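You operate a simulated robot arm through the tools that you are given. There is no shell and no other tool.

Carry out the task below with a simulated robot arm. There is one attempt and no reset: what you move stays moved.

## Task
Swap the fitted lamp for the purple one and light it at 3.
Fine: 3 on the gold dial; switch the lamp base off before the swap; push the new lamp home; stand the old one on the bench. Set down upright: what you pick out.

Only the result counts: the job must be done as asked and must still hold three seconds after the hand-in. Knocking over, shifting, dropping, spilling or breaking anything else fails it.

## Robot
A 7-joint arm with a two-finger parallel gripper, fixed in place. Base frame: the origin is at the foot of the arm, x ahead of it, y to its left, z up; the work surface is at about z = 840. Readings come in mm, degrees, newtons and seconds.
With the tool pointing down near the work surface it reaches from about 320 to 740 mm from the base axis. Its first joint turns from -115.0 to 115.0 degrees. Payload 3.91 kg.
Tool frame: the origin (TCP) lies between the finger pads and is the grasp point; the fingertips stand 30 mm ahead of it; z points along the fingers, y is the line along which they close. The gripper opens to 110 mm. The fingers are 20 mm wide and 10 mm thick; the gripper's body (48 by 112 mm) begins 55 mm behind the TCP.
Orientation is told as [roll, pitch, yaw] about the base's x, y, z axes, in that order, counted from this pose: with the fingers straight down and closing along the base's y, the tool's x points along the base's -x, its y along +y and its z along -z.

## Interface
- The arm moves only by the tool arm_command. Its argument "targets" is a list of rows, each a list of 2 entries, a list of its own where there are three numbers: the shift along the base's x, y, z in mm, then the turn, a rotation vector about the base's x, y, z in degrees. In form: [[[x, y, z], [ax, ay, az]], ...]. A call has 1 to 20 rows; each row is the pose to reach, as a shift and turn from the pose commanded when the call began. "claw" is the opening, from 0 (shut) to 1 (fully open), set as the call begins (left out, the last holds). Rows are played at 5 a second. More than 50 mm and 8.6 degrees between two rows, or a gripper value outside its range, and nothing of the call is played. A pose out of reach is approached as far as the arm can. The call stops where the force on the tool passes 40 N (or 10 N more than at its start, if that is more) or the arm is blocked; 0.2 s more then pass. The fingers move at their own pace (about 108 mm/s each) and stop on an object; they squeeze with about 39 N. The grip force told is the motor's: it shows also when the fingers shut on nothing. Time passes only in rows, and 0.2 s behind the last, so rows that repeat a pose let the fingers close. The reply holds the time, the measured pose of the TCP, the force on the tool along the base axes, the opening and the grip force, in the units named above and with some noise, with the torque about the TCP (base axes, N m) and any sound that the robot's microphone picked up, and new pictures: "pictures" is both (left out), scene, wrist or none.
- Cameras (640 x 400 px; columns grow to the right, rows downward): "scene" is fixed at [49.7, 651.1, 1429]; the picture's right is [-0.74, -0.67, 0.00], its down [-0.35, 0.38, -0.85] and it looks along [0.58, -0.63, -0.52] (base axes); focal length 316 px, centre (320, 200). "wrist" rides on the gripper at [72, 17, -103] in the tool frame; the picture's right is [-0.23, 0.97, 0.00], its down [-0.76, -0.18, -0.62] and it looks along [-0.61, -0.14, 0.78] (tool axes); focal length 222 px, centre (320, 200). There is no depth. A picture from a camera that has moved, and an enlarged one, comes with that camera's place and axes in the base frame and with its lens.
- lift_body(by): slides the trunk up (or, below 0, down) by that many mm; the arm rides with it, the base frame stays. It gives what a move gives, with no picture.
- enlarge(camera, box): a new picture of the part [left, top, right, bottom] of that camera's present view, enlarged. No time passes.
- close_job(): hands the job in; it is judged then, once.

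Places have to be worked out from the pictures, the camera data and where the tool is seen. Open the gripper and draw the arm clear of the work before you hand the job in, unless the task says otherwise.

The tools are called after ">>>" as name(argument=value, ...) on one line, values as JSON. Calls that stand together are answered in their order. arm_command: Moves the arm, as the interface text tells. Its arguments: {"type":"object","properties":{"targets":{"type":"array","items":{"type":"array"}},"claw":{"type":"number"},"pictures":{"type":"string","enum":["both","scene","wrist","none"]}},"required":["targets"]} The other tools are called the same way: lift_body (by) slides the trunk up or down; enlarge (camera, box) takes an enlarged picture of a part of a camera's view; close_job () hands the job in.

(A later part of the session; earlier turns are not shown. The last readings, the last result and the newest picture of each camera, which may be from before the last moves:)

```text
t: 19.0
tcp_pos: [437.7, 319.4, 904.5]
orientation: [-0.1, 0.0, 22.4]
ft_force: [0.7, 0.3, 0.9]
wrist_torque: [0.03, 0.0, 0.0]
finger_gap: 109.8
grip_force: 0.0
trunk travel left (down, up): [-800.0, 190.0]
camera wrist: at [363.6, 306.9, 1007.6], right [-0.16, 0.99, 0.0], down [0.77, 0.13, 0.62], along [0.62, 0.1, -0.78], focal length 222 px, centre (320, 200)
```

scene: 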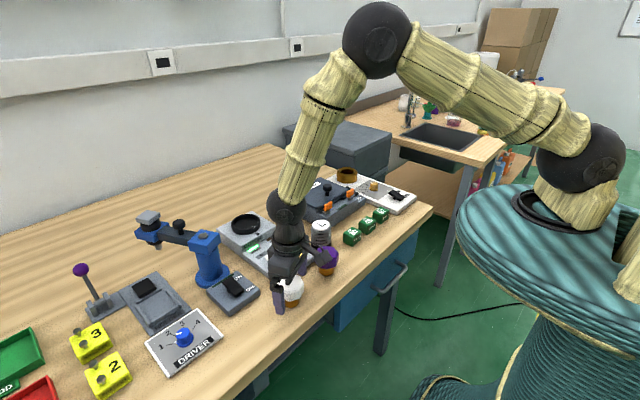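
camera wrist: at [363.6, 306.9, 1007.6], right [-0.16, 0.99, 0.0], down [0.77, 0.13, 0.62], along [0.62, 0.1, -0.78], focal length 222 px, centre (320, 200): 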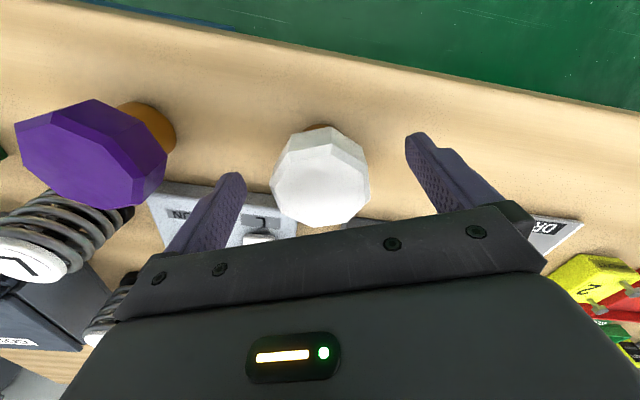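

The old lamp stands upright and free. I rise straight up and then move over the purple lamp at about (447,188), turning the yaw back for a view.

>>> arm_command(targets=[[[0, 0, 25], [0, 0, 0]], [[0, 0, 60], [0, 0, 0]], [[0, 0, 100], [0, 0, 0]], [[0, 0, 130], [0, 0, 0]], [[3, -35, 130], [0, 0, -7.5]], [[6, -75, 130], [0, 0, -15]], [[9, -110, 125], [0, 0, -22.5]], [[9, -131, 120], [0, 0, -22.5]], [[9, -131, 120], [0, 0, -22.5]]], claw=1)

>>> enlarge(camera="wrist", box=[256, 50, 384, 170])

>>> enlarge(camera="scene", box=[240, 230, 360, 320])

```text
t: 21.0
tcp_pos: [444.4, 188.4, 1025.1]
orientation: [-0.1, -0.1, -0.1]
ft_force: [-0.3, -0.8, -0.1]
wrist_torque: [-0.02, 0.01, 0.03]
finger_gap: 110.0
grip_force: 0.0
trunk travel left (down, up): [-800.0, 190.0]
camera wrist: at [371.6, 205.0, 1129.6], right [0.23, 0.97, 0.0], down [0.76, -0.18, 0.62], along [0.61, -0.14, -0.78], focal length 222 px, centre (320, 200)
```

scene: 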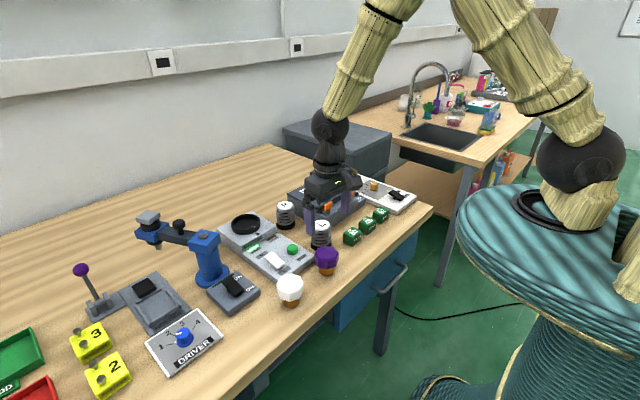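
wrist: 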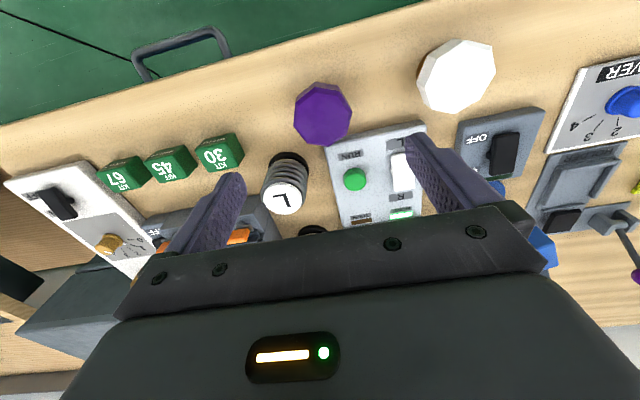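

```text
3.33 times, centred on (320, 110) of wrist
camera zoom: at [371.6, 205.0, 1129.6], right [0.23, 0.97, 0.0], down [0.76, -0.18, 0.62], along [0.61, -0.14, -0.78], focal length 740 px, centre (320, 500)
```

zoom: 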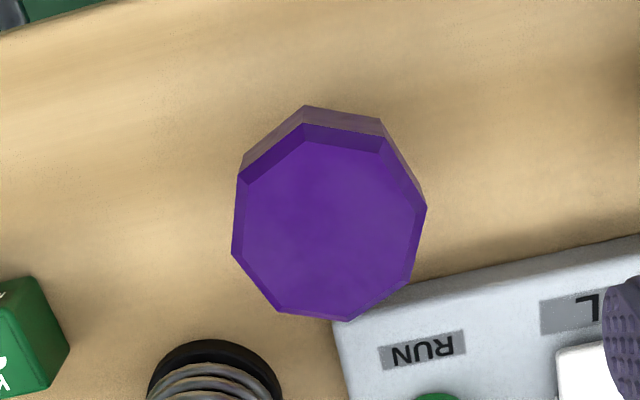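

```text
4.44 times, centred on (300, 275) of scene
camera zoom: at [49.7, 651.1, 1429.0], right [-0.74, -0.67, 0.0], down [-0.35, 0.38, -0.85], along [0.58, -0.63, -0.52], focal length 1403 px, centre (409, -133)
```

zoom: 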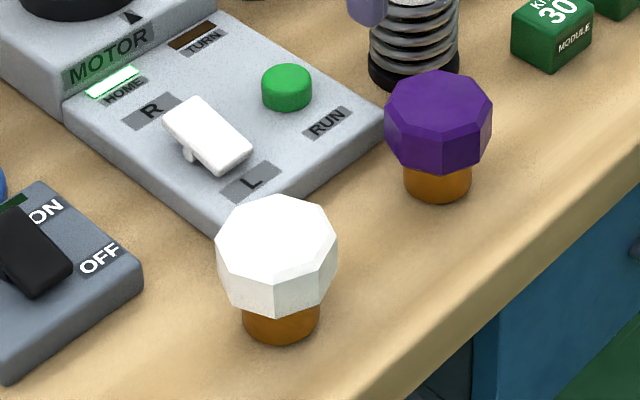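

The purple lamp's octagon has the same orientation; its centre is about (+2,+1.8) mm from the tool axis. I correct, yaw 22.5° and descend partway for a check.

>>> arm_command(targets=[[[2, 1.8, -10], [0, 0, 7.5]], [[2, 1.8, -30], [0, 0, 15]], [[2, 1.8, -50], [0, 0, 22.5]], [[2, 1.8, -55], [0, 0, 22.5]], [[2, 1.8, -55], [0, 0, 22.5]]], claw=1)

>>> enlarge(camera="wrist", box=[240, 70, 400, 220])

```text
t: 22.2
tcp_pos: [448.5, 189.9, 968.8]
orientation: [0.0, 0.0, 22.5]
ft_force: [0.1, 1.0, 0.7]
wrist_torque: [0.0, 0.01, -0.01]
finger_gap: 110.1
grip_force: 0.1
trunk travel left (down, up): [-800.0, 190.0]
camera wrist: at [374.6, 176.8, 1073.5], right [-0.16, 0.99, 0.0], down [0.77, 0.13, 0.62], along [0.62, 0.1, -0.78], focal length 222 px, centre (320, 200)
```

scene: 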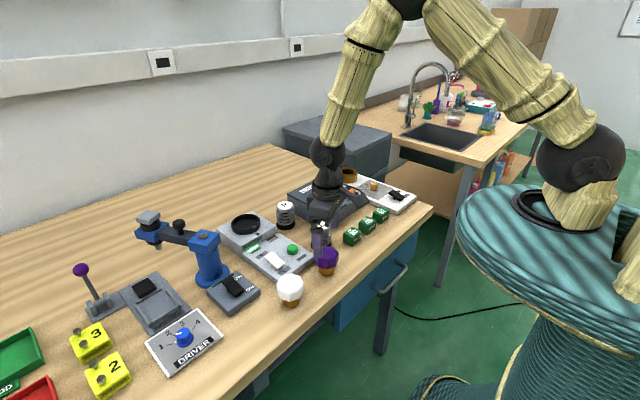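
wrist: 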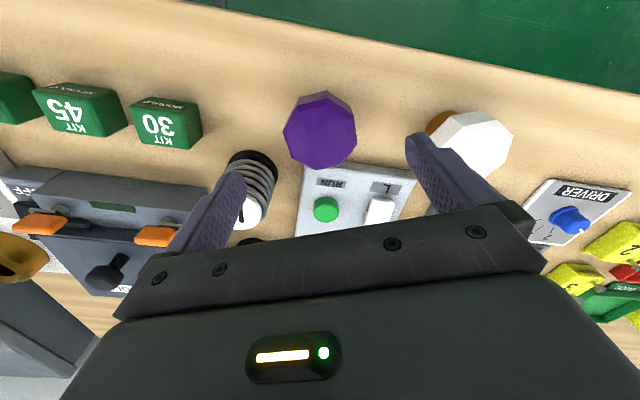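

```text
2.67 times, centred on (320, 145) of wrist
camera zoom: at [374.6, 176.8, 1073.5], right [-0.16, 0.99, 0.0], down [0.77, 0.13, 0.62], along [0.62, 0.1, -0.78], focal length 592 px, centre (320, 347)
```

zoom: 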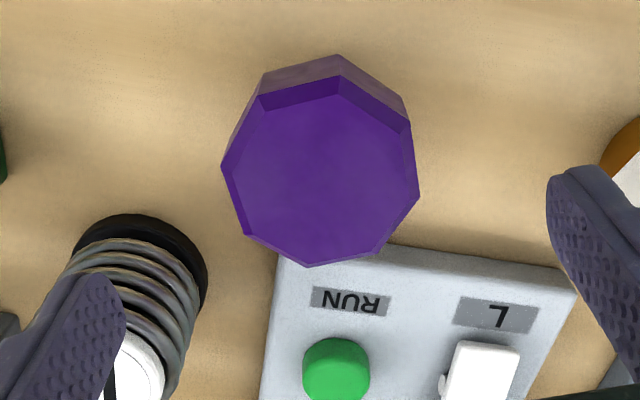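

Nearly centred; I apply a small correction (-1.7,+1.0) and descend to the grasp height equivalent to that used on the old lamp (TCP ≈905.5) to compare the pictures.

>>> arm_command(targets=[[[-1.7, 1, -20], [0, 0, 0]], [[-1.7, 1, -40], [0, 0, 0]], [[-1.7, 1, -55], [0, 0, 0]], [[-1.7, 1, -63], [0, 0, 0]], [[-1.7, 1, -63], [0, 0, 0]]], claw=1)

>>> enlarge(camera="wrist", box=[200, 100, 440, 250])

>>> enlarge(camera="scene", box=[280, 200, 370, 290])

```text
t: 23.4
tcp_pos: [448.8, 189.7, 904.6]
orientation: [-0.1, -0.1, 22.6]
ft_force: [0.2, 0.3, -0.3]
wrist_torque: [0.01, -0.02, 0.0]
finger_gap: 110.0
grip_force: 0.0
trunk travel left (down, up): [-800.0, 190.0]
camera wrist: at [374.1, 177.9, 1009.9], right [-0.16, 0.99, 0.0], down [0.77, 0.13, 0.62], along [0.62, 0.1, -0.78], focal length 222 px, centre (320, 200)
```

scene: 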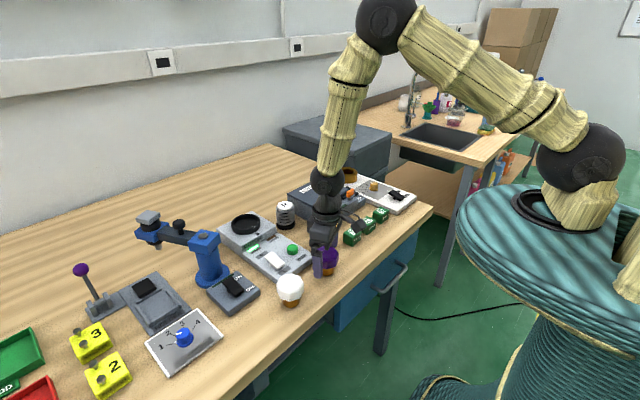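
wrist: 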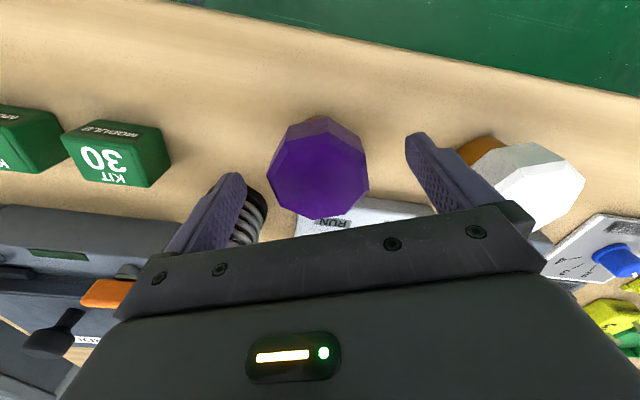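

```text
2.67 times, centred on (320, 175) of wrist
camera zoom: at [374.1, 177.9, 1009.9], right [-0.16, 0.99, 0.0], down [0.77, 0.13, 0.62], along [0.62, 0.1, -0.78], focal length 592 px, centre (320, 267)
```

zoom: 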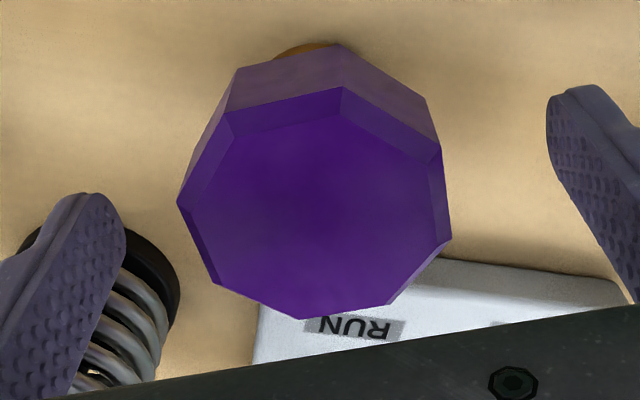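

```text
4.44 times, centred on (325, 245) of scene
camera zoom: at [49.7, 651.1, 1429.0], right [-0.74, -0.67, 0.0], down [-0.35, 0.38, -0.85], along [0.58, -0.63, -0.52], focal length 1403 px, centre (298, 0)
```

zoom: 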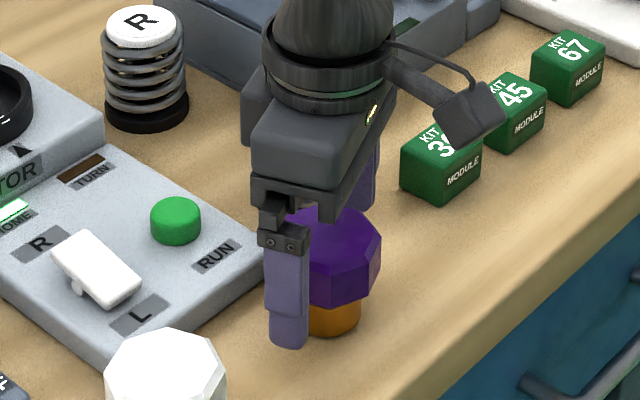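

Compared with the old lamp's picture at grasp, the purple one sits about 14 px higher, meaning it is ≈4 mm nearer to the robot than the tool. I shift by (-4,-0.9) to match the old grasp exactly and compare again.

>>> arm_command(targets=[[[-2, -0.5, 0], [0, 0, 0]], [[-4, -0.9, 0], [0, 0, 0]], [[-4, -0.9, 0], [0, 0, 0]]], claw=1, pictures="wrist")

>>> enlarge(camera="wrist", box=[200, 100, 440, 250])

```text
t: 24.2
tcp_pos: [443.2, 189.7, 906.2]
orientation: [-0.1, -0.1, 22.5]
ft_force: [-0.4, 0.3, -0.7]
wrist_torque: [0.01, 0.01, -0.03]
finger_gap: 109.9
grip_force: 0.1
trunk travel left (down, up): [-800.0, 190.0]
camera wrist: at [369.7, 177.8, 1010.7], right [-0.16, 0.99, 0.0], down [0.77, 0.13, 0.62], along [0.62, 0.1, -0.78], focal length 222 px, centre (320, 200)
```

wrist: 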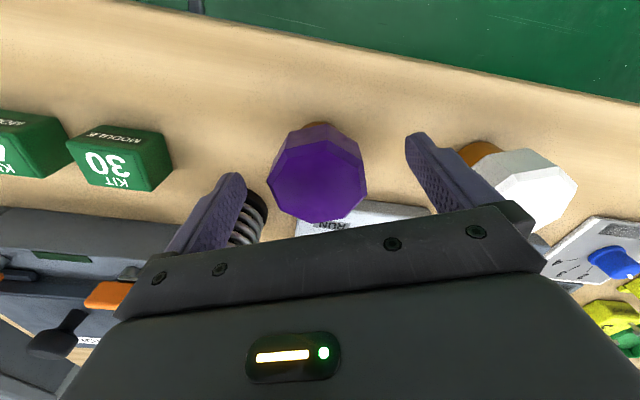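

```text
2.67 times, centred on (320, 175) of wrist
camera zoom: at [369.7, 177.8, 1010.7], right [-0.16, 0.99, 0.0], down [0.77, 0.13, 0.62], along [0.62, 0.1, -0.78], focal length 592 px, centre (320, 267)
```

zoom: 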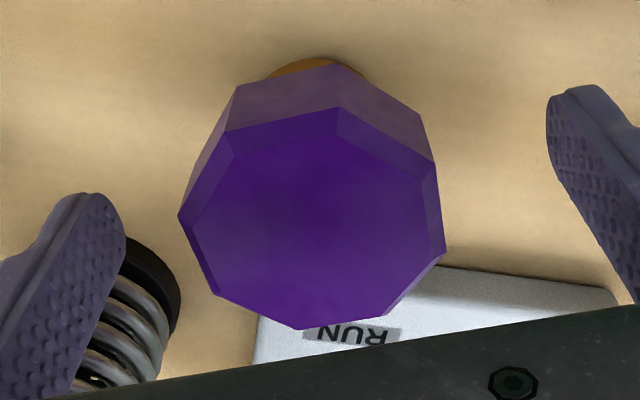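

Now it matches the old grasp picture within ~3 px. I nudge by -0.7 mm in y and close the fingers.

>>> arm_command(targets=[[[0.1, -0.7, 0], [0, 0, 0]], [[0.1, -0.7, 0], [0, 0, 0]]], claw=1, pictures="none")

>>> arm_command(targets=[[[0, 0, 0], [0, 0, 0]], [[0, 0, 0], [0, 0, 0]], [[0, 0, 0], [0, 0, 0]], [[0, 0, 0], [0, 0, 0]]], claw=0)

>>> enlarge(camera="wrist", box=[200, 100, 440, 250])

```text
t: 24.8
tcp_pos: [443.8, 189.5, 906.4]
orientation: [0.0, -0.2, 22.5]
ft_force: [-0.1, -0.8, -0.2]
wrist_torque: [0.02, 0.04, -0.02]
finger_gap: 110.2
grip_force: 0.1
trunk travel left (down, up): [-800.0, 190.0]
```

```text
t: 25.8
tcp_pos: [444.1, 190.3, 906.6]
orientation: [-0.1, -0.1, 22.6]
ft_force: [0.3, -0.3, 1.1]
wrist_torque: [-0.03, 0.0, -0.01]
finger_gap: 60.6
grip_force: 39.4
trunk travel left (down, up): [-800.0, 190.0]
camera wrist: at [369.3, 177.0, 1011.3], right [-0.16, 0.99, 0.0], down [0.77, 0.13, 0.62], along [0.62, 0.1, -0.78], focal length 222 px, centre (320, 200)
```

scene: 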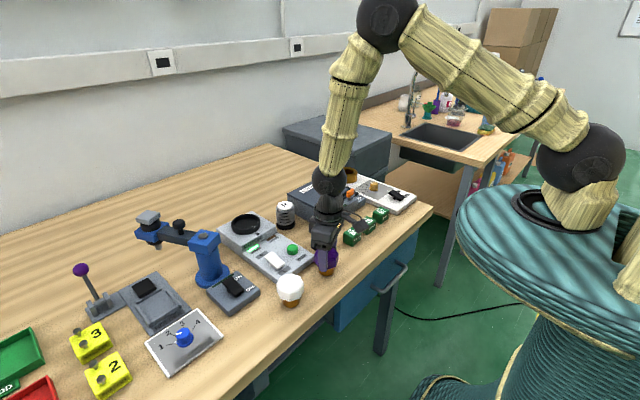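
wrist: 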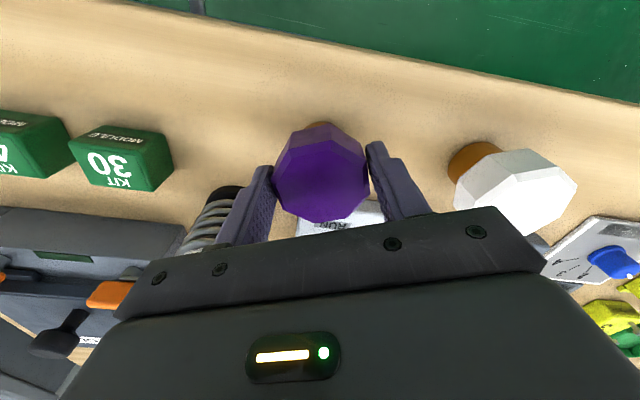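

```text
2.67 times, centred on (320, 175) of wrist
camera zoom: at [369.3, 177.0, 1011.3], right [-0.16, 0.99, 0.0], down [0.77, 0.13, 0.62], along [0.62, 0.1, -0.78], focal length 592 px, centre (320, 267)
```

zoom: 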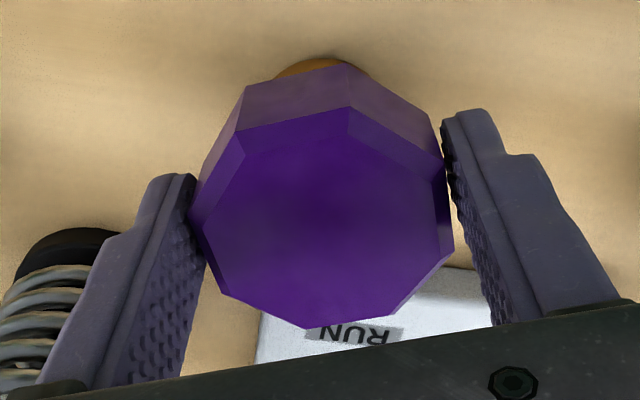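

Purple lamp gripped at 60.6 mm. By my commanded bookkeeping the old seated grasp pose is at (+263.6,-416.2,+22.5) from here; I lift and carry the lamp to a point about 75 mm above that seat.

>>> arm_command(targets=[[[0, 0, 15], [0, 0, 0]], [[0, 0, 45], [0, 0, 0]], [[0, 0, 85], [0, 0, 0]], [[0, 0, 125], [0, 0, 0]], [[20, -32, 125], [0, 0, 0]], [[40, -64, 125], [0, 0, 0]], [[60, -96, 125], [0, 0, 0]], [[80, -128, 125], [0, 0, 0]], [[100, -160, 125], [0, 0, 0]], [[120, -192, 125], [0, 0, 0]], [[140, -224, 125], [0, 0, 0]], [[160, -256, 125], [0, 0, 0]], [[180, -288, 125], [0, 0, 0]], [[202, -320, 125], [0, 0, 0]], [[224, -352, 125], [0, 0, 0]], [[246, -386, 125], [0, 0, 0]], [[263.6, -416.2, 125], [0, 0, 0]], [[263.6, -416.2, 97.5], [0, 0, 0]], [[263.6, -416.2, 97.5], [0, 0, 0]]], claw=0)

>>> enlarge(camera="wrist", box=[200, 60, 440, 230])

>>> enlarge(camera="scene", box=[305, 110, 385, 195])

>>> enlarge(camera="scene", box=[220, 230, 380, 330])

```text
t: 29.8
tcp_pos: [706.0, -226.8, 1002.8]
orientation: [-0.1, 0.0, 22.5]
ft_force: [0.0, 0.1, -0.9]
wrist_torque: [0.01, -0.01, 0.0]
finger_gap: 60.4
grip_force: 39.4
trunk travel left (down, up): [-800.0, 190.0]
camera wrist: at [631.7, -240.0, 1107.6], right [-0.16, 0.99, 0.0], down [0.77, 0.13, 0.62], along [0.62, 0.1, -0.78], focal length 222 px, centre (320, 200)
```

scene: 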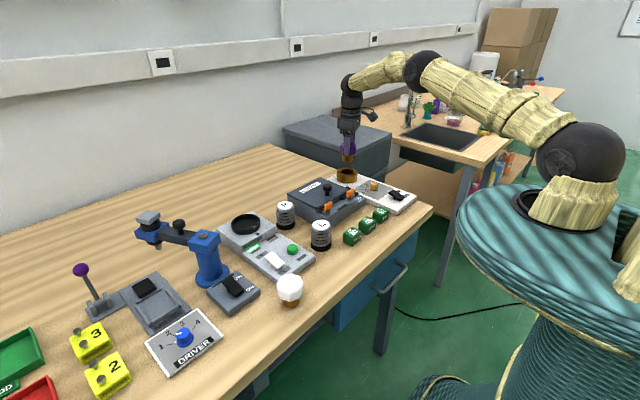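
wrist: 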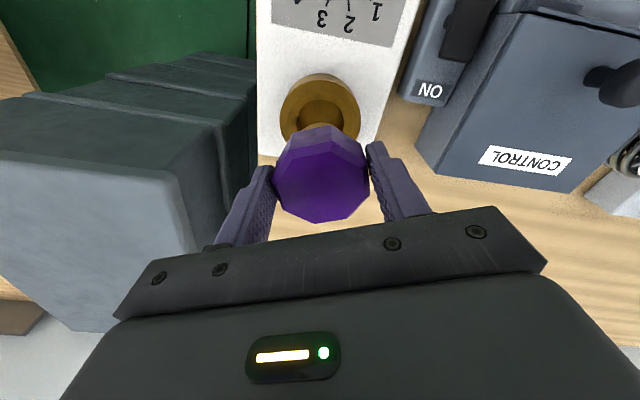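

```text
2.35 times, centred on (320, 145) of wrist
camera zoom: at [631.7, -240.0, 1107.6], right [-0.16, 0.99, 0.0], down [0.77, 0.13, 0.62], along [0.62, 0.1, -0.78], focal length 523 px, centre (320, 329)
```

zoom: 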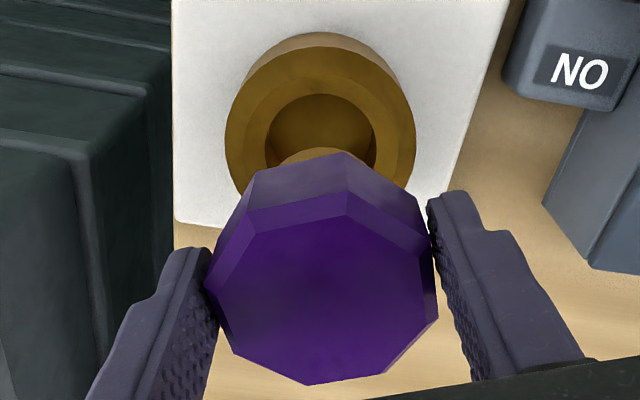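

```text
4.71 times, centred on (345, 152) of scene
camera zoom: at [49.7, 651.1, 1429.0], right [-0.74, -0.67, 0.0], down [-0.35, 0.38, -0.85], along [0.58, -0.63, -0.52], focal length 1486 px, centre (202, 424)
```

zoom: 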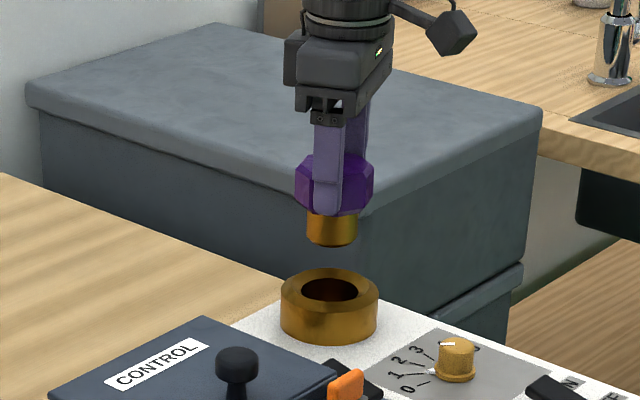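

```text
4.00 times, centred on (300, 280) of scene
camera zoom: at [49.7, 651.1, 1429.0], right [-0.74, -0.67, 0.0], down [-0.35, 0.38, -0.85], along [0.58, -0.63, -0.52], focal length 1263 px, centre (400, -120)
```

zoom: 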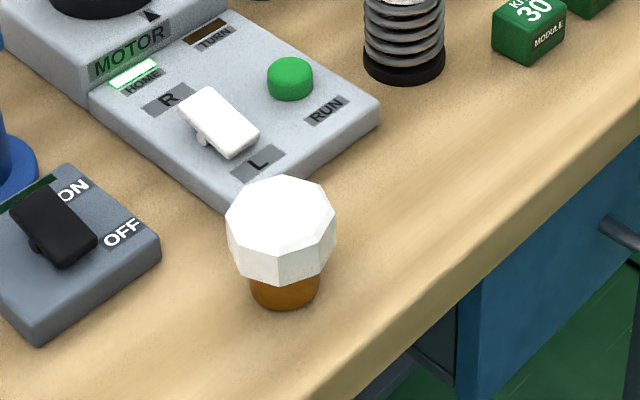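

The plug lines up with the bore in both views (bore ≈44 mm, plug ≈40 mm). I lower it slowly into the socket, first to 15 mm above the seat.

>>> arm_command(targets=[[[0, 0, -15], [0, 0, 0]], [[0, 0, -30], [0, 0, 0]], [[0, 0, -40], [0, 0, 0]], [[0, 0, -46], [0, 0, 0]], [[0, 0, -50], [0, 0, 0]], [[0, 0, -55], [0, 0, 0]], [[0, 0, -60], [0, 0, 0]], [[0, 0, -60], [0, 0, 0]]], claw=0)

>>> enlarge(camera="scene", box=[305, 110, 385, 195])

```text
t: 31.6
tcp_pos: [707.4, -226.9, 944.2]
orientation: [-0.1, -0.1, 22.5]
ft_force: [0.2, 0.3, -0.9]
wrist_torque: [0.0, -0.07, 0.02]
finger_gap: 60.6
grip_force: 39.1
trunk travel left (down, up): [-800.0, 190.0]
camera wrist: at [633.0, -239.7, 1049.2], right [-0.16, 0.99, 0.0], down [0.77, 0.13, 0.62], along [0.62, 0.1, -0.78], focal length 222 px, centre (320, 200)
```

scene: 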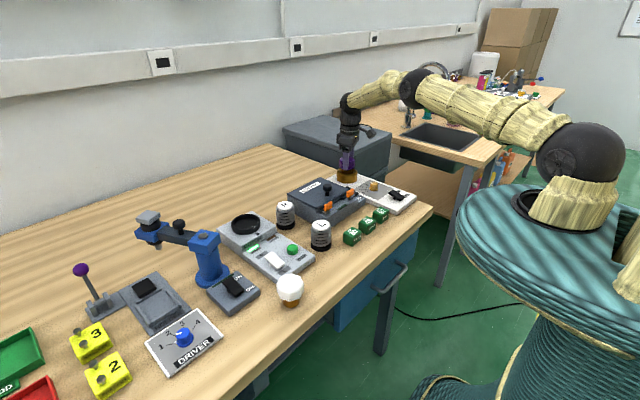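
wrist: 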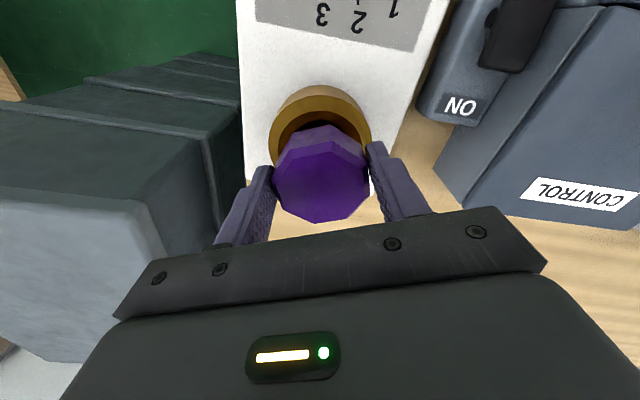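

```text
4.71 times, centred on (345, 152) of scene
camera zoom: at [49.7, 651.1, 1429.0], right [-0.74, -0.67, 0.0], down [-0.35, 0.38, -0.85], along [0.58, -0.63, -0.52], focal length 1486 px, centre (202, 424)
```

zoom: 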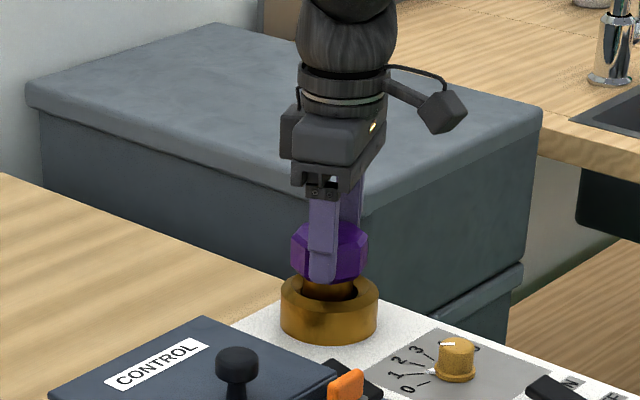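

The plug is entering the bore without contact force. I continue down the last 15 mm in small steps, slightly beyond the seat to press it home.

>>> arm_command(targets=[[[0, 0, -4], [0, 0, 0]], [[0, 0, -8], [0, 0, 0]], [[0, 0, -11], [0, 0, 0]], [[0, 0, -13.5], [0, 0, 0]], [[0, 0, -15], [0, 0, 0]], [[0, 0, -16], [0, 0, 0]], [[0, 0, -16], [0, 0, 0]]], claw=0)

>>> enlarge(camera="scene", box=[305, 110, 385, 195])

```text
t: 33.2
tcp_pos: [708.3, -227.7, 930.6]
orientation: [-0.4, -0.4, 22.6]
ft_force: [-1.5, 0.2, 18.8]
wrist_torque: [0.18, 0.07, -0.01]
finger_gap: 60.6
grip_force: 38.6
trunk travel left (down, up): [-800.0, 190.0]
camera wrist: at [632.7, -239.5, 1034.9], right [-0.16, 0.99, 0.0], down [0.77, 0.13, 0.63], along [0.62, 0.1, -0.78], focal length 222 px, centre (320, 200)
```

scene: 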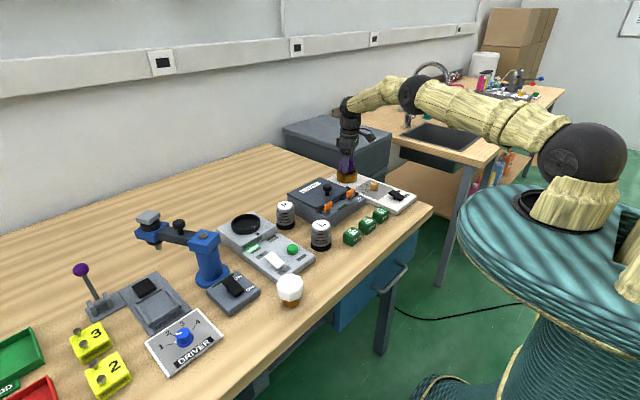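
wrist: 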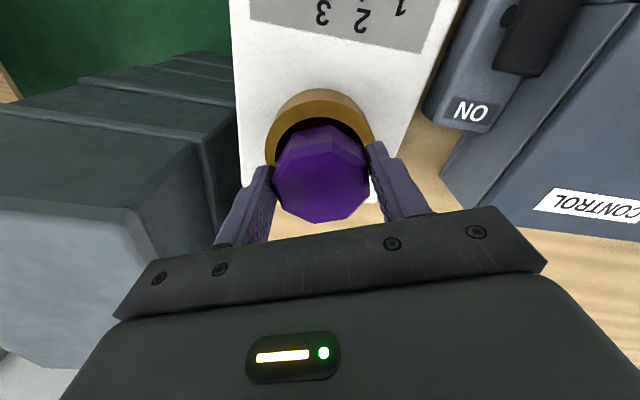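

```text
4.71 times, centred on (345, 152) of scene
camera zoom: at [49.7, 651.1, 1429.0], right [-0.74, -0.67, 0.0], down [-0.35, 0.38, -0.85], along [0.58, -0.63, -0.52], focal length 1486 px, centre (202, 424)
```

zoom: 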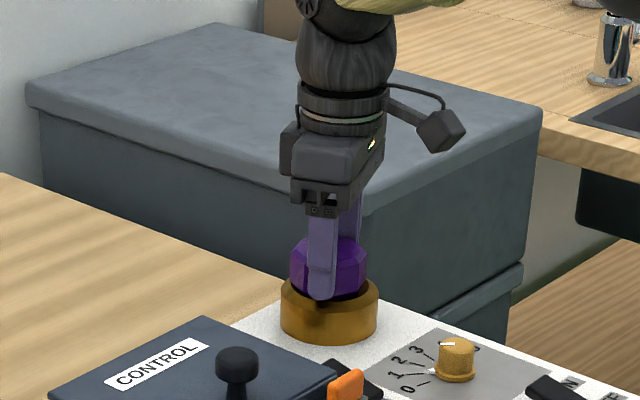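

Contact at TCP z≈930.6 with 19 N, about 2 mm above the old seat. I press a little further and watch whether it settles.

>>> arm_command(targets=[[[0, 0, -1], [0, 0, 0]], [[0, 0, -2], [0, 0, 0]], [[0, 0, -2.5], [0, 0, 0]], [[0, 0, -2.5], [0, 0, 0]]], claw=0)

>>> enlarge(camera="scene", box=[305, 110, 385, 195])

```text
t: 34.2
tcp_pos: [707.2, -226.9, 930.7]
orientation: [-0.4, -0.5, 22.4]
ft_force: [3.4, -2.4, 34.4]
wrist_torque: [0.0, -0.1, 0.0]
finger_gap: 60.7
grip_force: 39.0
trunk travel left (down, up): [-800.0, 190.0]
camera wrist: at [632.1, -239.2, 1034.4], right [-0.16, 0.99, -0.01], down [0.77, 0.13, 0.63], along [0.62, 0.1, -0.78], focal length 222 px, centre (320, 200)
```

scene: 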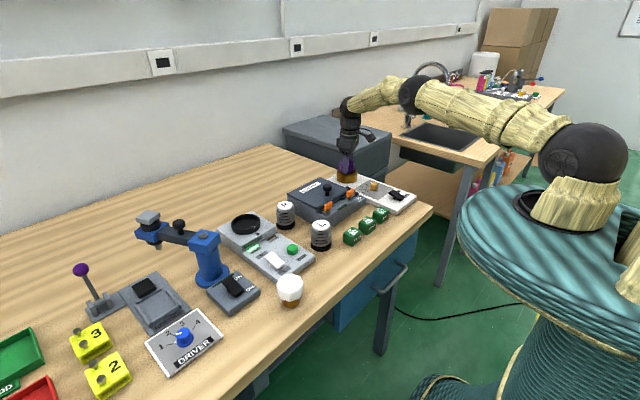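
wrist: 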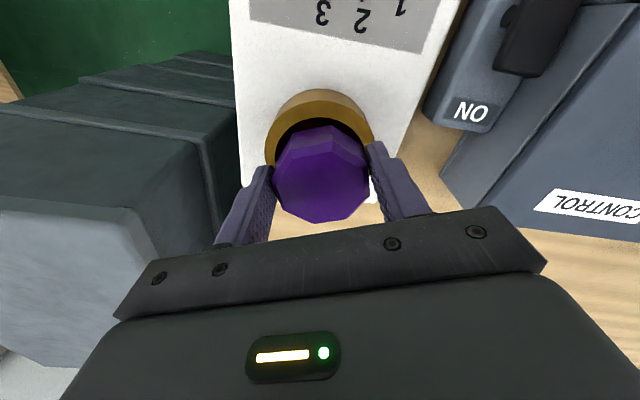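

```text
4.71 times, centred on (345, 152) of scene
camera zoom: at [49.7, 651.1, 1429.0], right [-0.74, -0.67, 0.0], down [-0.35, 0.38, -0.85], along [0.58, -0.63, -0.52], focal length 1486 px, centre (202, 424)
```

zoom: 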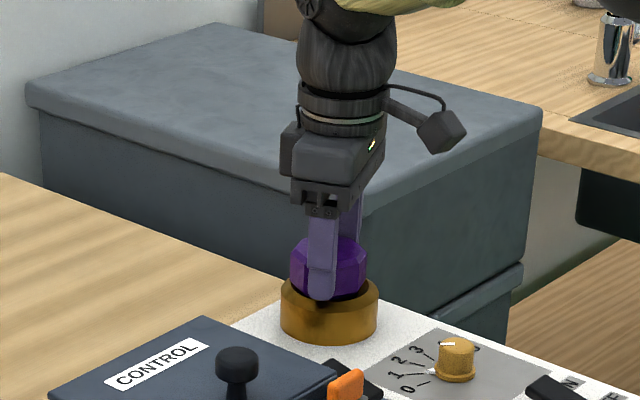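

It is solid at z≈930.6 with 34 N, consistent with being seated. I relieve the push, open the fingers, rise and compare against the earlier picture of the seated old lamp.

>>> arm_command(targets=[[[0, 0, 2.5], [0, 0, 0]], [[0, 0, 4.5], [0, 0, 0]], [[0, 0, 4.5], [0, 0, 0]]], claw=0, pictures="none")

>>> arm_command(targets=[[[0, 0, 0], [0, 0, 0]], [[0, 0, 0], [0, 0, 0]], [[0, 0, 0], [0, 0, 0]], [[0, 0, 20], [0, 0, 0]], [[0, 0, 50], [0, 0, 0]], [[0, 0, 85], [0, 0, 0]], [[0, 0, 85], [0, 0, 0]]], claw=1)

>>> enlarge(camera="scene", box=[315, 130, 379, 190])

>>> enlarge(camera="wrist", box=[272, 80, 368, 170])

```text
t: 35.0
tcp_pos: [707.0, -226.8, 930.2]
orientation: [0.0, 0.0, 22.5]
ft_force: [7.0, -2.7, 18.3]
wrist_torque: [-0.05, -0.46, -0.04]
finger_gap: 60.5
grip_force: 39.2
trunk travel left (down, up): [-800.0, 190.0]
```

```text
t: 36.6
tcp_pos: [708.1, -224.8, 1015.2]
orientation: [0.0, -0.1, 22.5]
ft_force: [-0.7, -0.3, -1.3]
wrist_torque: [0.03, -0.02, -0.03]
finger_gap: 109.8
grip_force: 0.0
trunk travel left (down, up): [-800.0, 190.0]
camera wrist: at [634.0, -238.4, 1119.5], right [-0.16, 0.99, 0.0], down [0.77, 0.13, 0.62], along [0.62, 0.1, -0.78], focal length 222 px, centre (320, 200)
```

scene: 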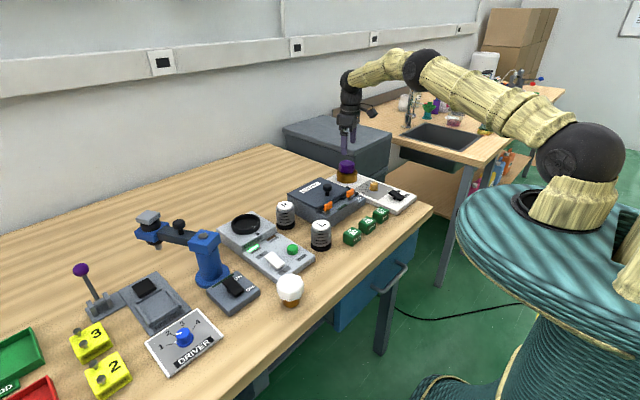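
wrist: 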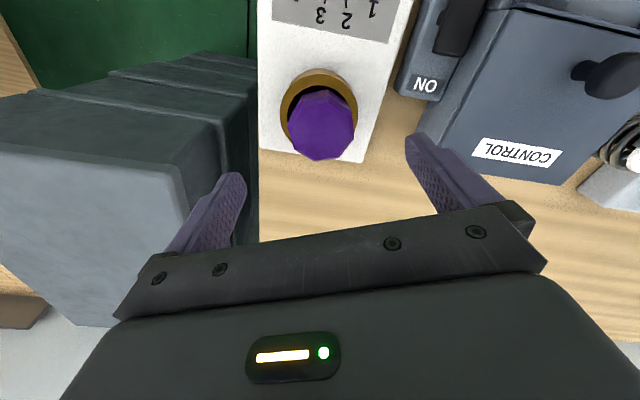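

```text
6.67 times, centred on (347, 160) of scene
camera zoom: at [49.7, 651.1, 1429.0], right [-0.74, -0.67, 0.0], down [-0.35, 0.38, -0.85], along [0.58, -0.63, -0.52], focal length 2105 px, centre (140, 467)
```

zoom: 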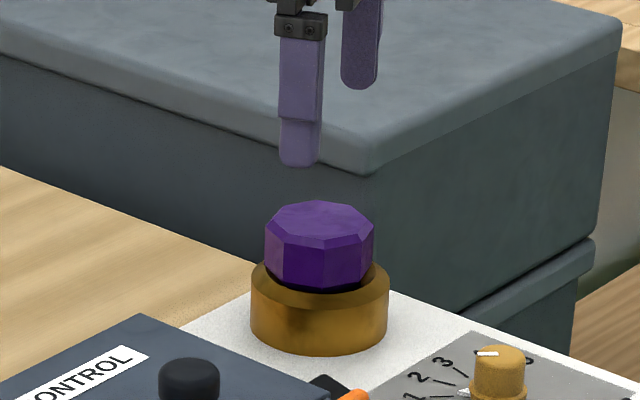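

```text
4.44 times, centred on (320, 125) of wrist
camera zoom: at [634.0, -238.4, 1119.5], right [-0.16, 0.99, 0.0], down [0.77, 0.13, 0.62], along [0.62, 0.1, -0.78], focal length 987 px, centre (320, 533)
```

zoom: 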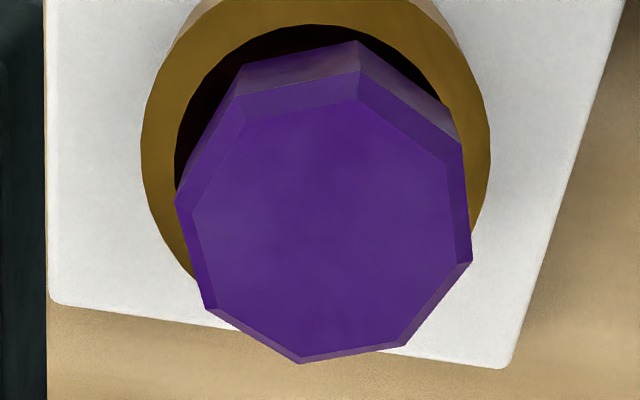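

The purple head sits at the same height as the old one did (top edge row 201 vs 200), offset barely 1–2 mm within the bore's play. To make sure it is home, I close the fingers and press down on its top centre.

>>> arm_command(targets=[[[1.1, 1.5, -10], [0, 0, 0]], [[1.1, 1.5, -30], [0, 0, 0]], [[1.1, 1.5, -42], [0, 0, 0]], [[1.1, 1.5, -47], [0, 0, 0]], [[1.1, 1.5, -49], [0, 0, 0]], [[1.1, 1.5, -51], [0, 0, 0]], [[1.1, 1.5, -53], [0, 0, 0]], [[1.1, 1.5, -55], [0, 0, 0]], [[1.1, 1.5, -55], [0, 0, 0]]], claw=0)

>>> enlarge(camera="scene", box=[315, 130, 379, 190])

```text
t: 38.6
tcp_pos: [709.1, -227.2, 960.7]
orientation: [-0.2, 0.0, 22.5]
ft_force: [-0.3, -0.2, 0.6]
wrist_torque: [0.0, -0.02, -0.03]
finger_gap: 0.0
grip_force: 37.4
trunk travel left (down, up): [-800.0, 190.0]
camera wrist: at [634.7, -238.4, 1064.0], right [-0.16, 0.99, 0.0], down [0.77, 0.13, 0.62], along [0.62, 0.1, -0.78], focal length 222 px, centre (320, 200)
```

scene: 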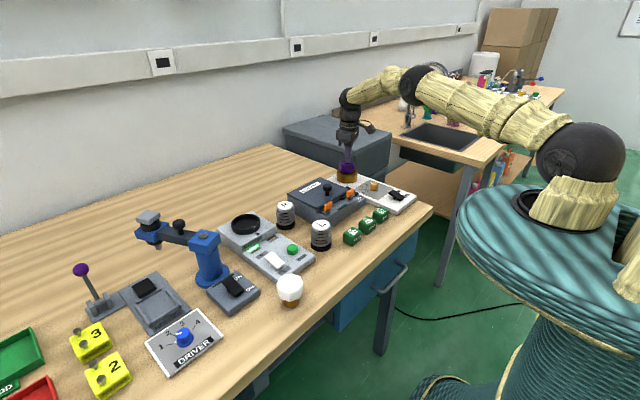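
wrist: 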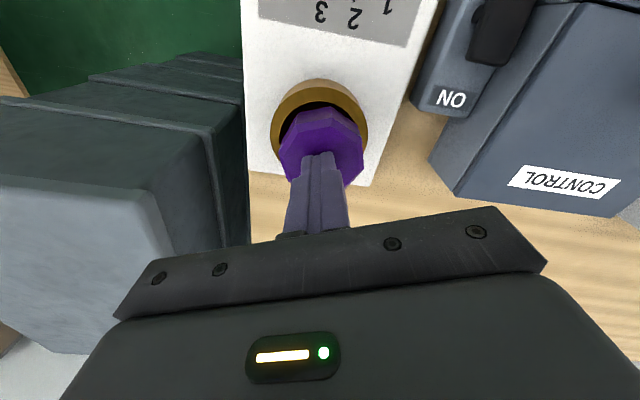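

```text
6.67 times, centred on (347, 160) of scene
camera zoom: at [49.7, 651.1, 1429.0], right [-0.74, -0.67, 0.0], down [-0.35, 0.38, -0.85], along [0.58, -0.63, -0.52], focal length 2105 px, centre (140, 467)
```

zoom: 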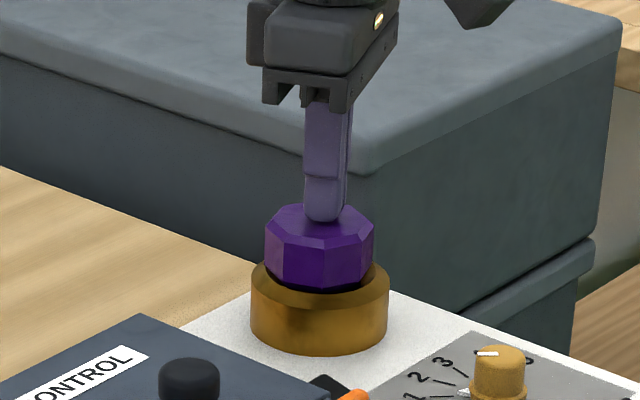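

No force yet, so the head top is a bit lower than I thought. I keep lowering in small steps until it presses.

>>> arm_command(targets=[[[0, 0, -1.5], [0, 0, 0]], [[0, 0, -3], [0, 0, 0]], [[0, 0, -4.5], [0, 0, 0]], [[0, 0, -6], [0, 0, 0]], [[0, 0, -7.5], [0, 0, 0]]], claw=0, pictures="none")

```text
t: 39.8
tcp_pos: [708.2, -226.2, 959.4]
orientation: [-0.4, -0.5, 22.5]
ft_force: [2.8, -2.9, 27.4]
wrist_torque: [-0.08, -0.06, 0.02]
finger_gap: 0.0
grip_force: 37.7
trunk travel left (down, up): [-800.0, 190.0]
```

The top is at z≈929.4 and 27 N presses it. I push slightly further to about 38 N, then release upward.

>>> arm_command(targets=[[[0, 0, -1], [0, 0, 0]], [[0, 0, -2], [0, 0, 0]], [[0, 0, -2], [0, 0, 0]]], claw=0, pictures="none")

>>> arm_command(targets=[[[0, 0, 6], [0, 0, 0]], [[0, 0, 15], [0, 0, 0]], [[0, 0, 40], [0, 0, 0]], [[0, 0, 80], [0, 0, 0]], [[0, 0, 80], [0, 0, 0]]], claw=0)

>>> enlarge(camera="scene", box=[315, 130, 379, 190])

```text
t: 40.6
tcp_pos: [708.1, -225.5, 957.8]
orientation: [-0.4, -0.6, 22.6]
ft_force: [4.0, -2.3, 37.9]
wrist_torque: [-0.07, -0.09, -0.02]
finger_gap: 0.0
grip_force: 37.4
trunk travel left (down, up): [-800.0, 190.0]
```

```text
t: 41.8
tcp_pos: [707.5, -226.3, 1030.6]
orientation: [0.1, 0.0, 22.5]
ft_force: [0.2, -0.9, 0.3]
wrist_torque: [0.01, -0.01, 0.01]
finger_gap: 0.0
grip_force: 37.7
trunk travel left (down, up): [-800.0, 190.0]
camera wrist: at [633.2, -238.6, 1135.0], right [-0.16, 0.99, 0.0], down [0.77, 0.13, 0.62], along [0.61, 0.1, -0.78], focal length 222 px, centre (320, 200)
```

scene: 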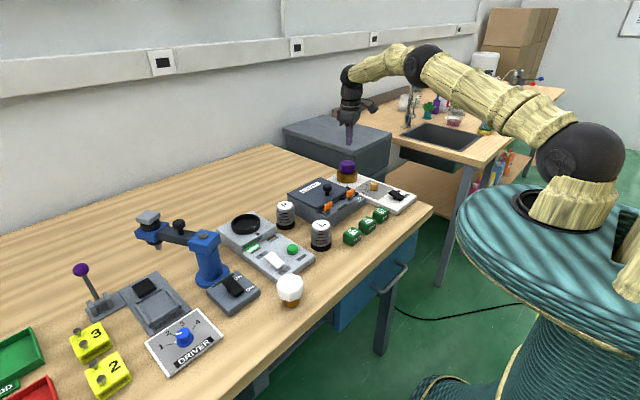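
wrist: 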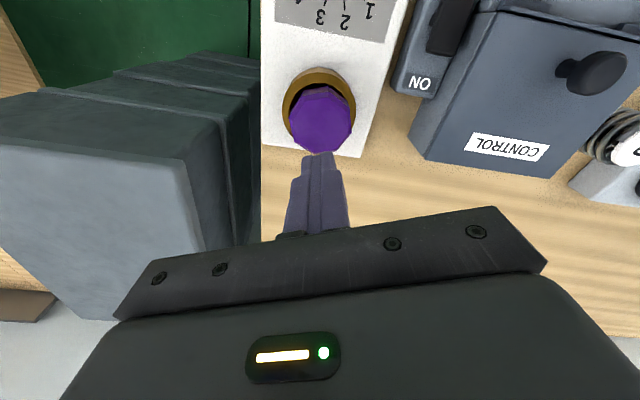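

```text
6.67 times, centred on (347, 160) of scene
camera zoom: at [49.7, 651.1, 1429.0], right [-0.74, -0.67, 0.0], down [-0.35, 0.38, -0.85], along [0.58, -0.63, -0.52], focal length 2105 px, centre (140, 467)
```

zoom: 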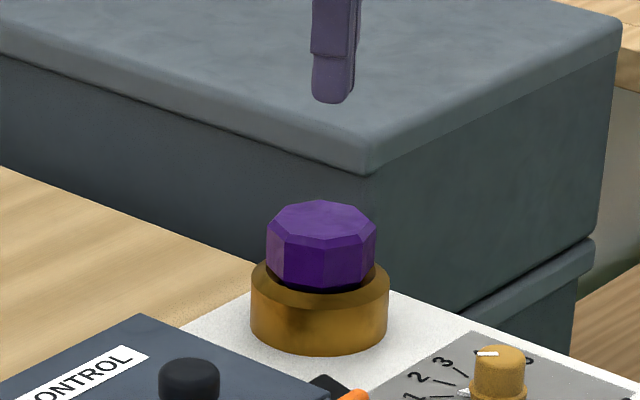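

The lamp is now centred and home, just like the old one. Next the dial: knob at about (585,-228), ticks 30° apart with 1 at +45° and 3 at −15°, so it needs −60° (clockwise from above). I move over it with the gripper half open at yaw +30° for a look.

>>> arm_command(targets=[[[-30, 0, 0], [0, 0, 3]], [[-65, -1, -10], [0, 0, 7.5]], [[-95, -1, -30], [0, 0, 7.5]], [[-122.5, -1.7, -50], [0, 0, 7.5]], [[-122.5, -1.7, -70], [0, 0, 7.5]], [[-122.5, -1.7, -70], [0, 0, 7.5]]], claw=0.6)

>>> enlarge(camera="wrist", box=[256, 80, 384, 200])

>>> enlarge(camera="scene", box=[345, 150, 425, 220])

```text
t: 43.2
tcp_pos: [586.0, -226.8, 960.4]
orientation: [-0.1, -0.1, 30.0]
ft_force: [0.2, 1.2, 0.6]
wrist_torque: [-0.01, 0.01, -0.01]
finger_gap: 66.0
grip_force: 0.1
trunk travel left (down, up): [-800.0, 190.0]
camera wrist: at [513.3, -248.6, 1065.1], right [-0.29, 0.96, 0.0], down [0.75, 0.23, 0.62], along [0.6, 0.18, -0.78], focal length 222 px, centre (320, 200)
```

scene: 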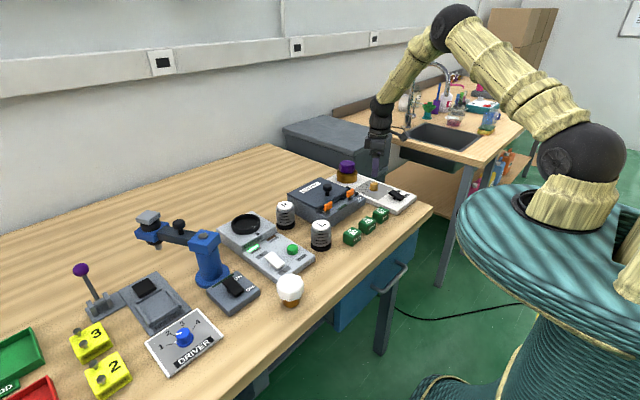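
wrist: 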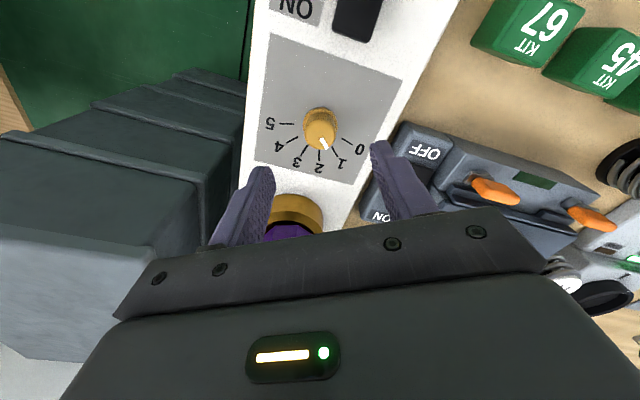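

```text
3.33 times, centred on (320, 140) of wrist
camera zoom: at [513.3, -248.6, 1065.1], right [-0.29, 0.96, 0.0], down [0.75, 0.23, 0.62], along [0.6, 0.18, -0.78], focal length 740 px, centre (320, 400)
```

zoom: 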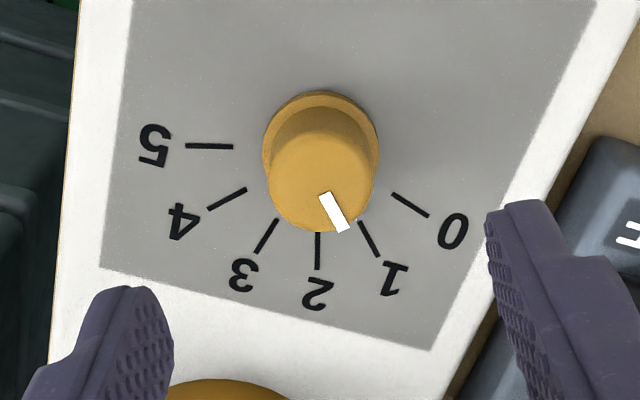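

```text
5.71 times, centred on (385, 185) of scene
camera zoom: at [49.7, 651.1, 1429.0], right [-0.74, -0.67, 0.0], down [-0.35, 0.38, -0.85], along [0.58, -0.63, -0.52], focal length 1804 px, centre (-51, 286)
```

zoom: 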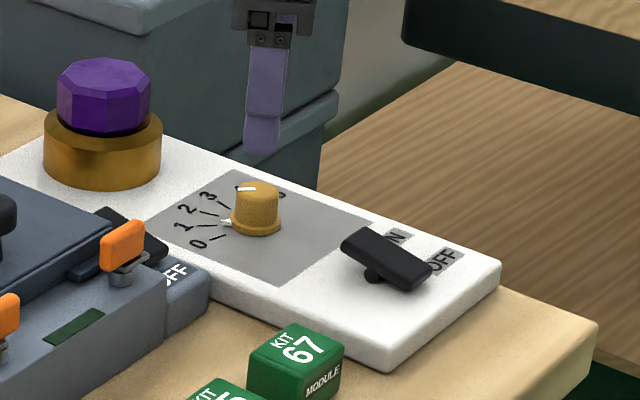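

The dial pointer is at 1 and the tool axis falls on the knob's centre within half a millimetre. I descend so the tips reach z≈867 and close on the knob.

>>> arm_command(targets=[[[0, 0, -20], [0, 0, 0]], [[0, 0, -40], [0, 0, 0]], [[0, 0, -55], [0, 0, 0]], [[0, 0, -63.5], [0, 0, 0]], [[0, 0, -63.5], [0, 0, 0]]], claw=0.6, pictures="both")

>>> enlarge(camera="wrist", box=[200, 80, 440, 230])

>>> enlarge(camera="scene", box=[345, 150, 425, 220])

```text
t: 44.4
tcp_pos: [586.0, -227.9, 898.6]
orientation: [-0.1, -0.1, 30.0]
ft_force: [-0.2, -0.2, -0.2]
wrist_torque: [0.0, 0.02, 0.01]
finger_gap: 65.8
grip_force: 0.1
trunk travel left (down, up): [-800.0, 190.0]
camera wrist: at [513.4, -249.8, 1001.7], right [-0.29, 0.96, 0.0], down [0.75, 0.23, 0.62], along [0.6, 0.18, -0.78], focal length 222 px, centre (320, 200)
```

scene: 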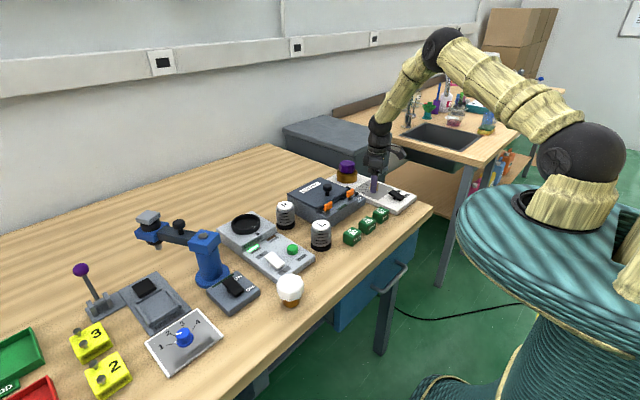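
wrist: 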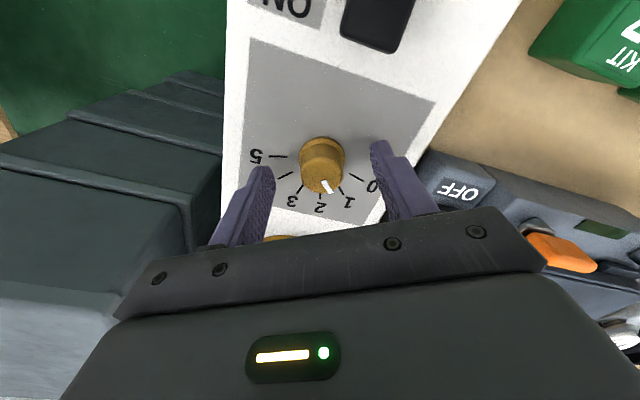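

```text
2.67 times, centred on (320, 155) of wrist
camera zoom: at [513.4, -249.8, 1001.7], right [-0.29, 0.96, 0.0], down [0.75, 0.23, 0.62], along [0.6, 0.18, -0.78], focal length 592 px, centre (320, 320)
```

zoom: 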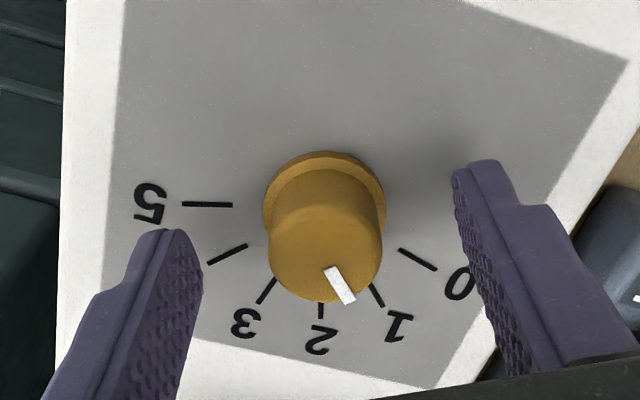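

```text
5.71 times, centred on (385, 185) of scene
camera zoom: at [49.7, 651.1, 1429.0], right [-0.74, -0.67, 0.0], down [-0.35, 0.38, -0.85], along [0.58, -0.63, -0.52], focal length 1804 px, centre (-51, 286)
```

zoom: 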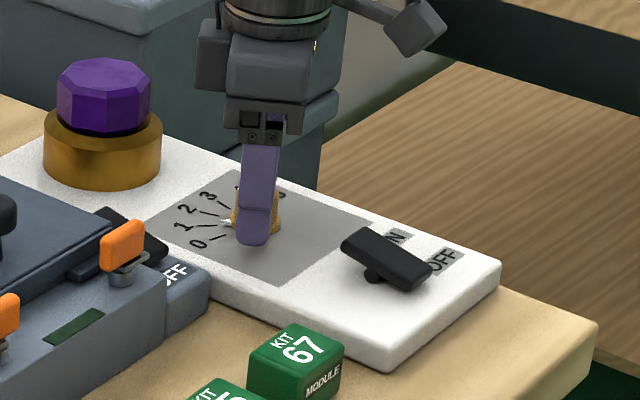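

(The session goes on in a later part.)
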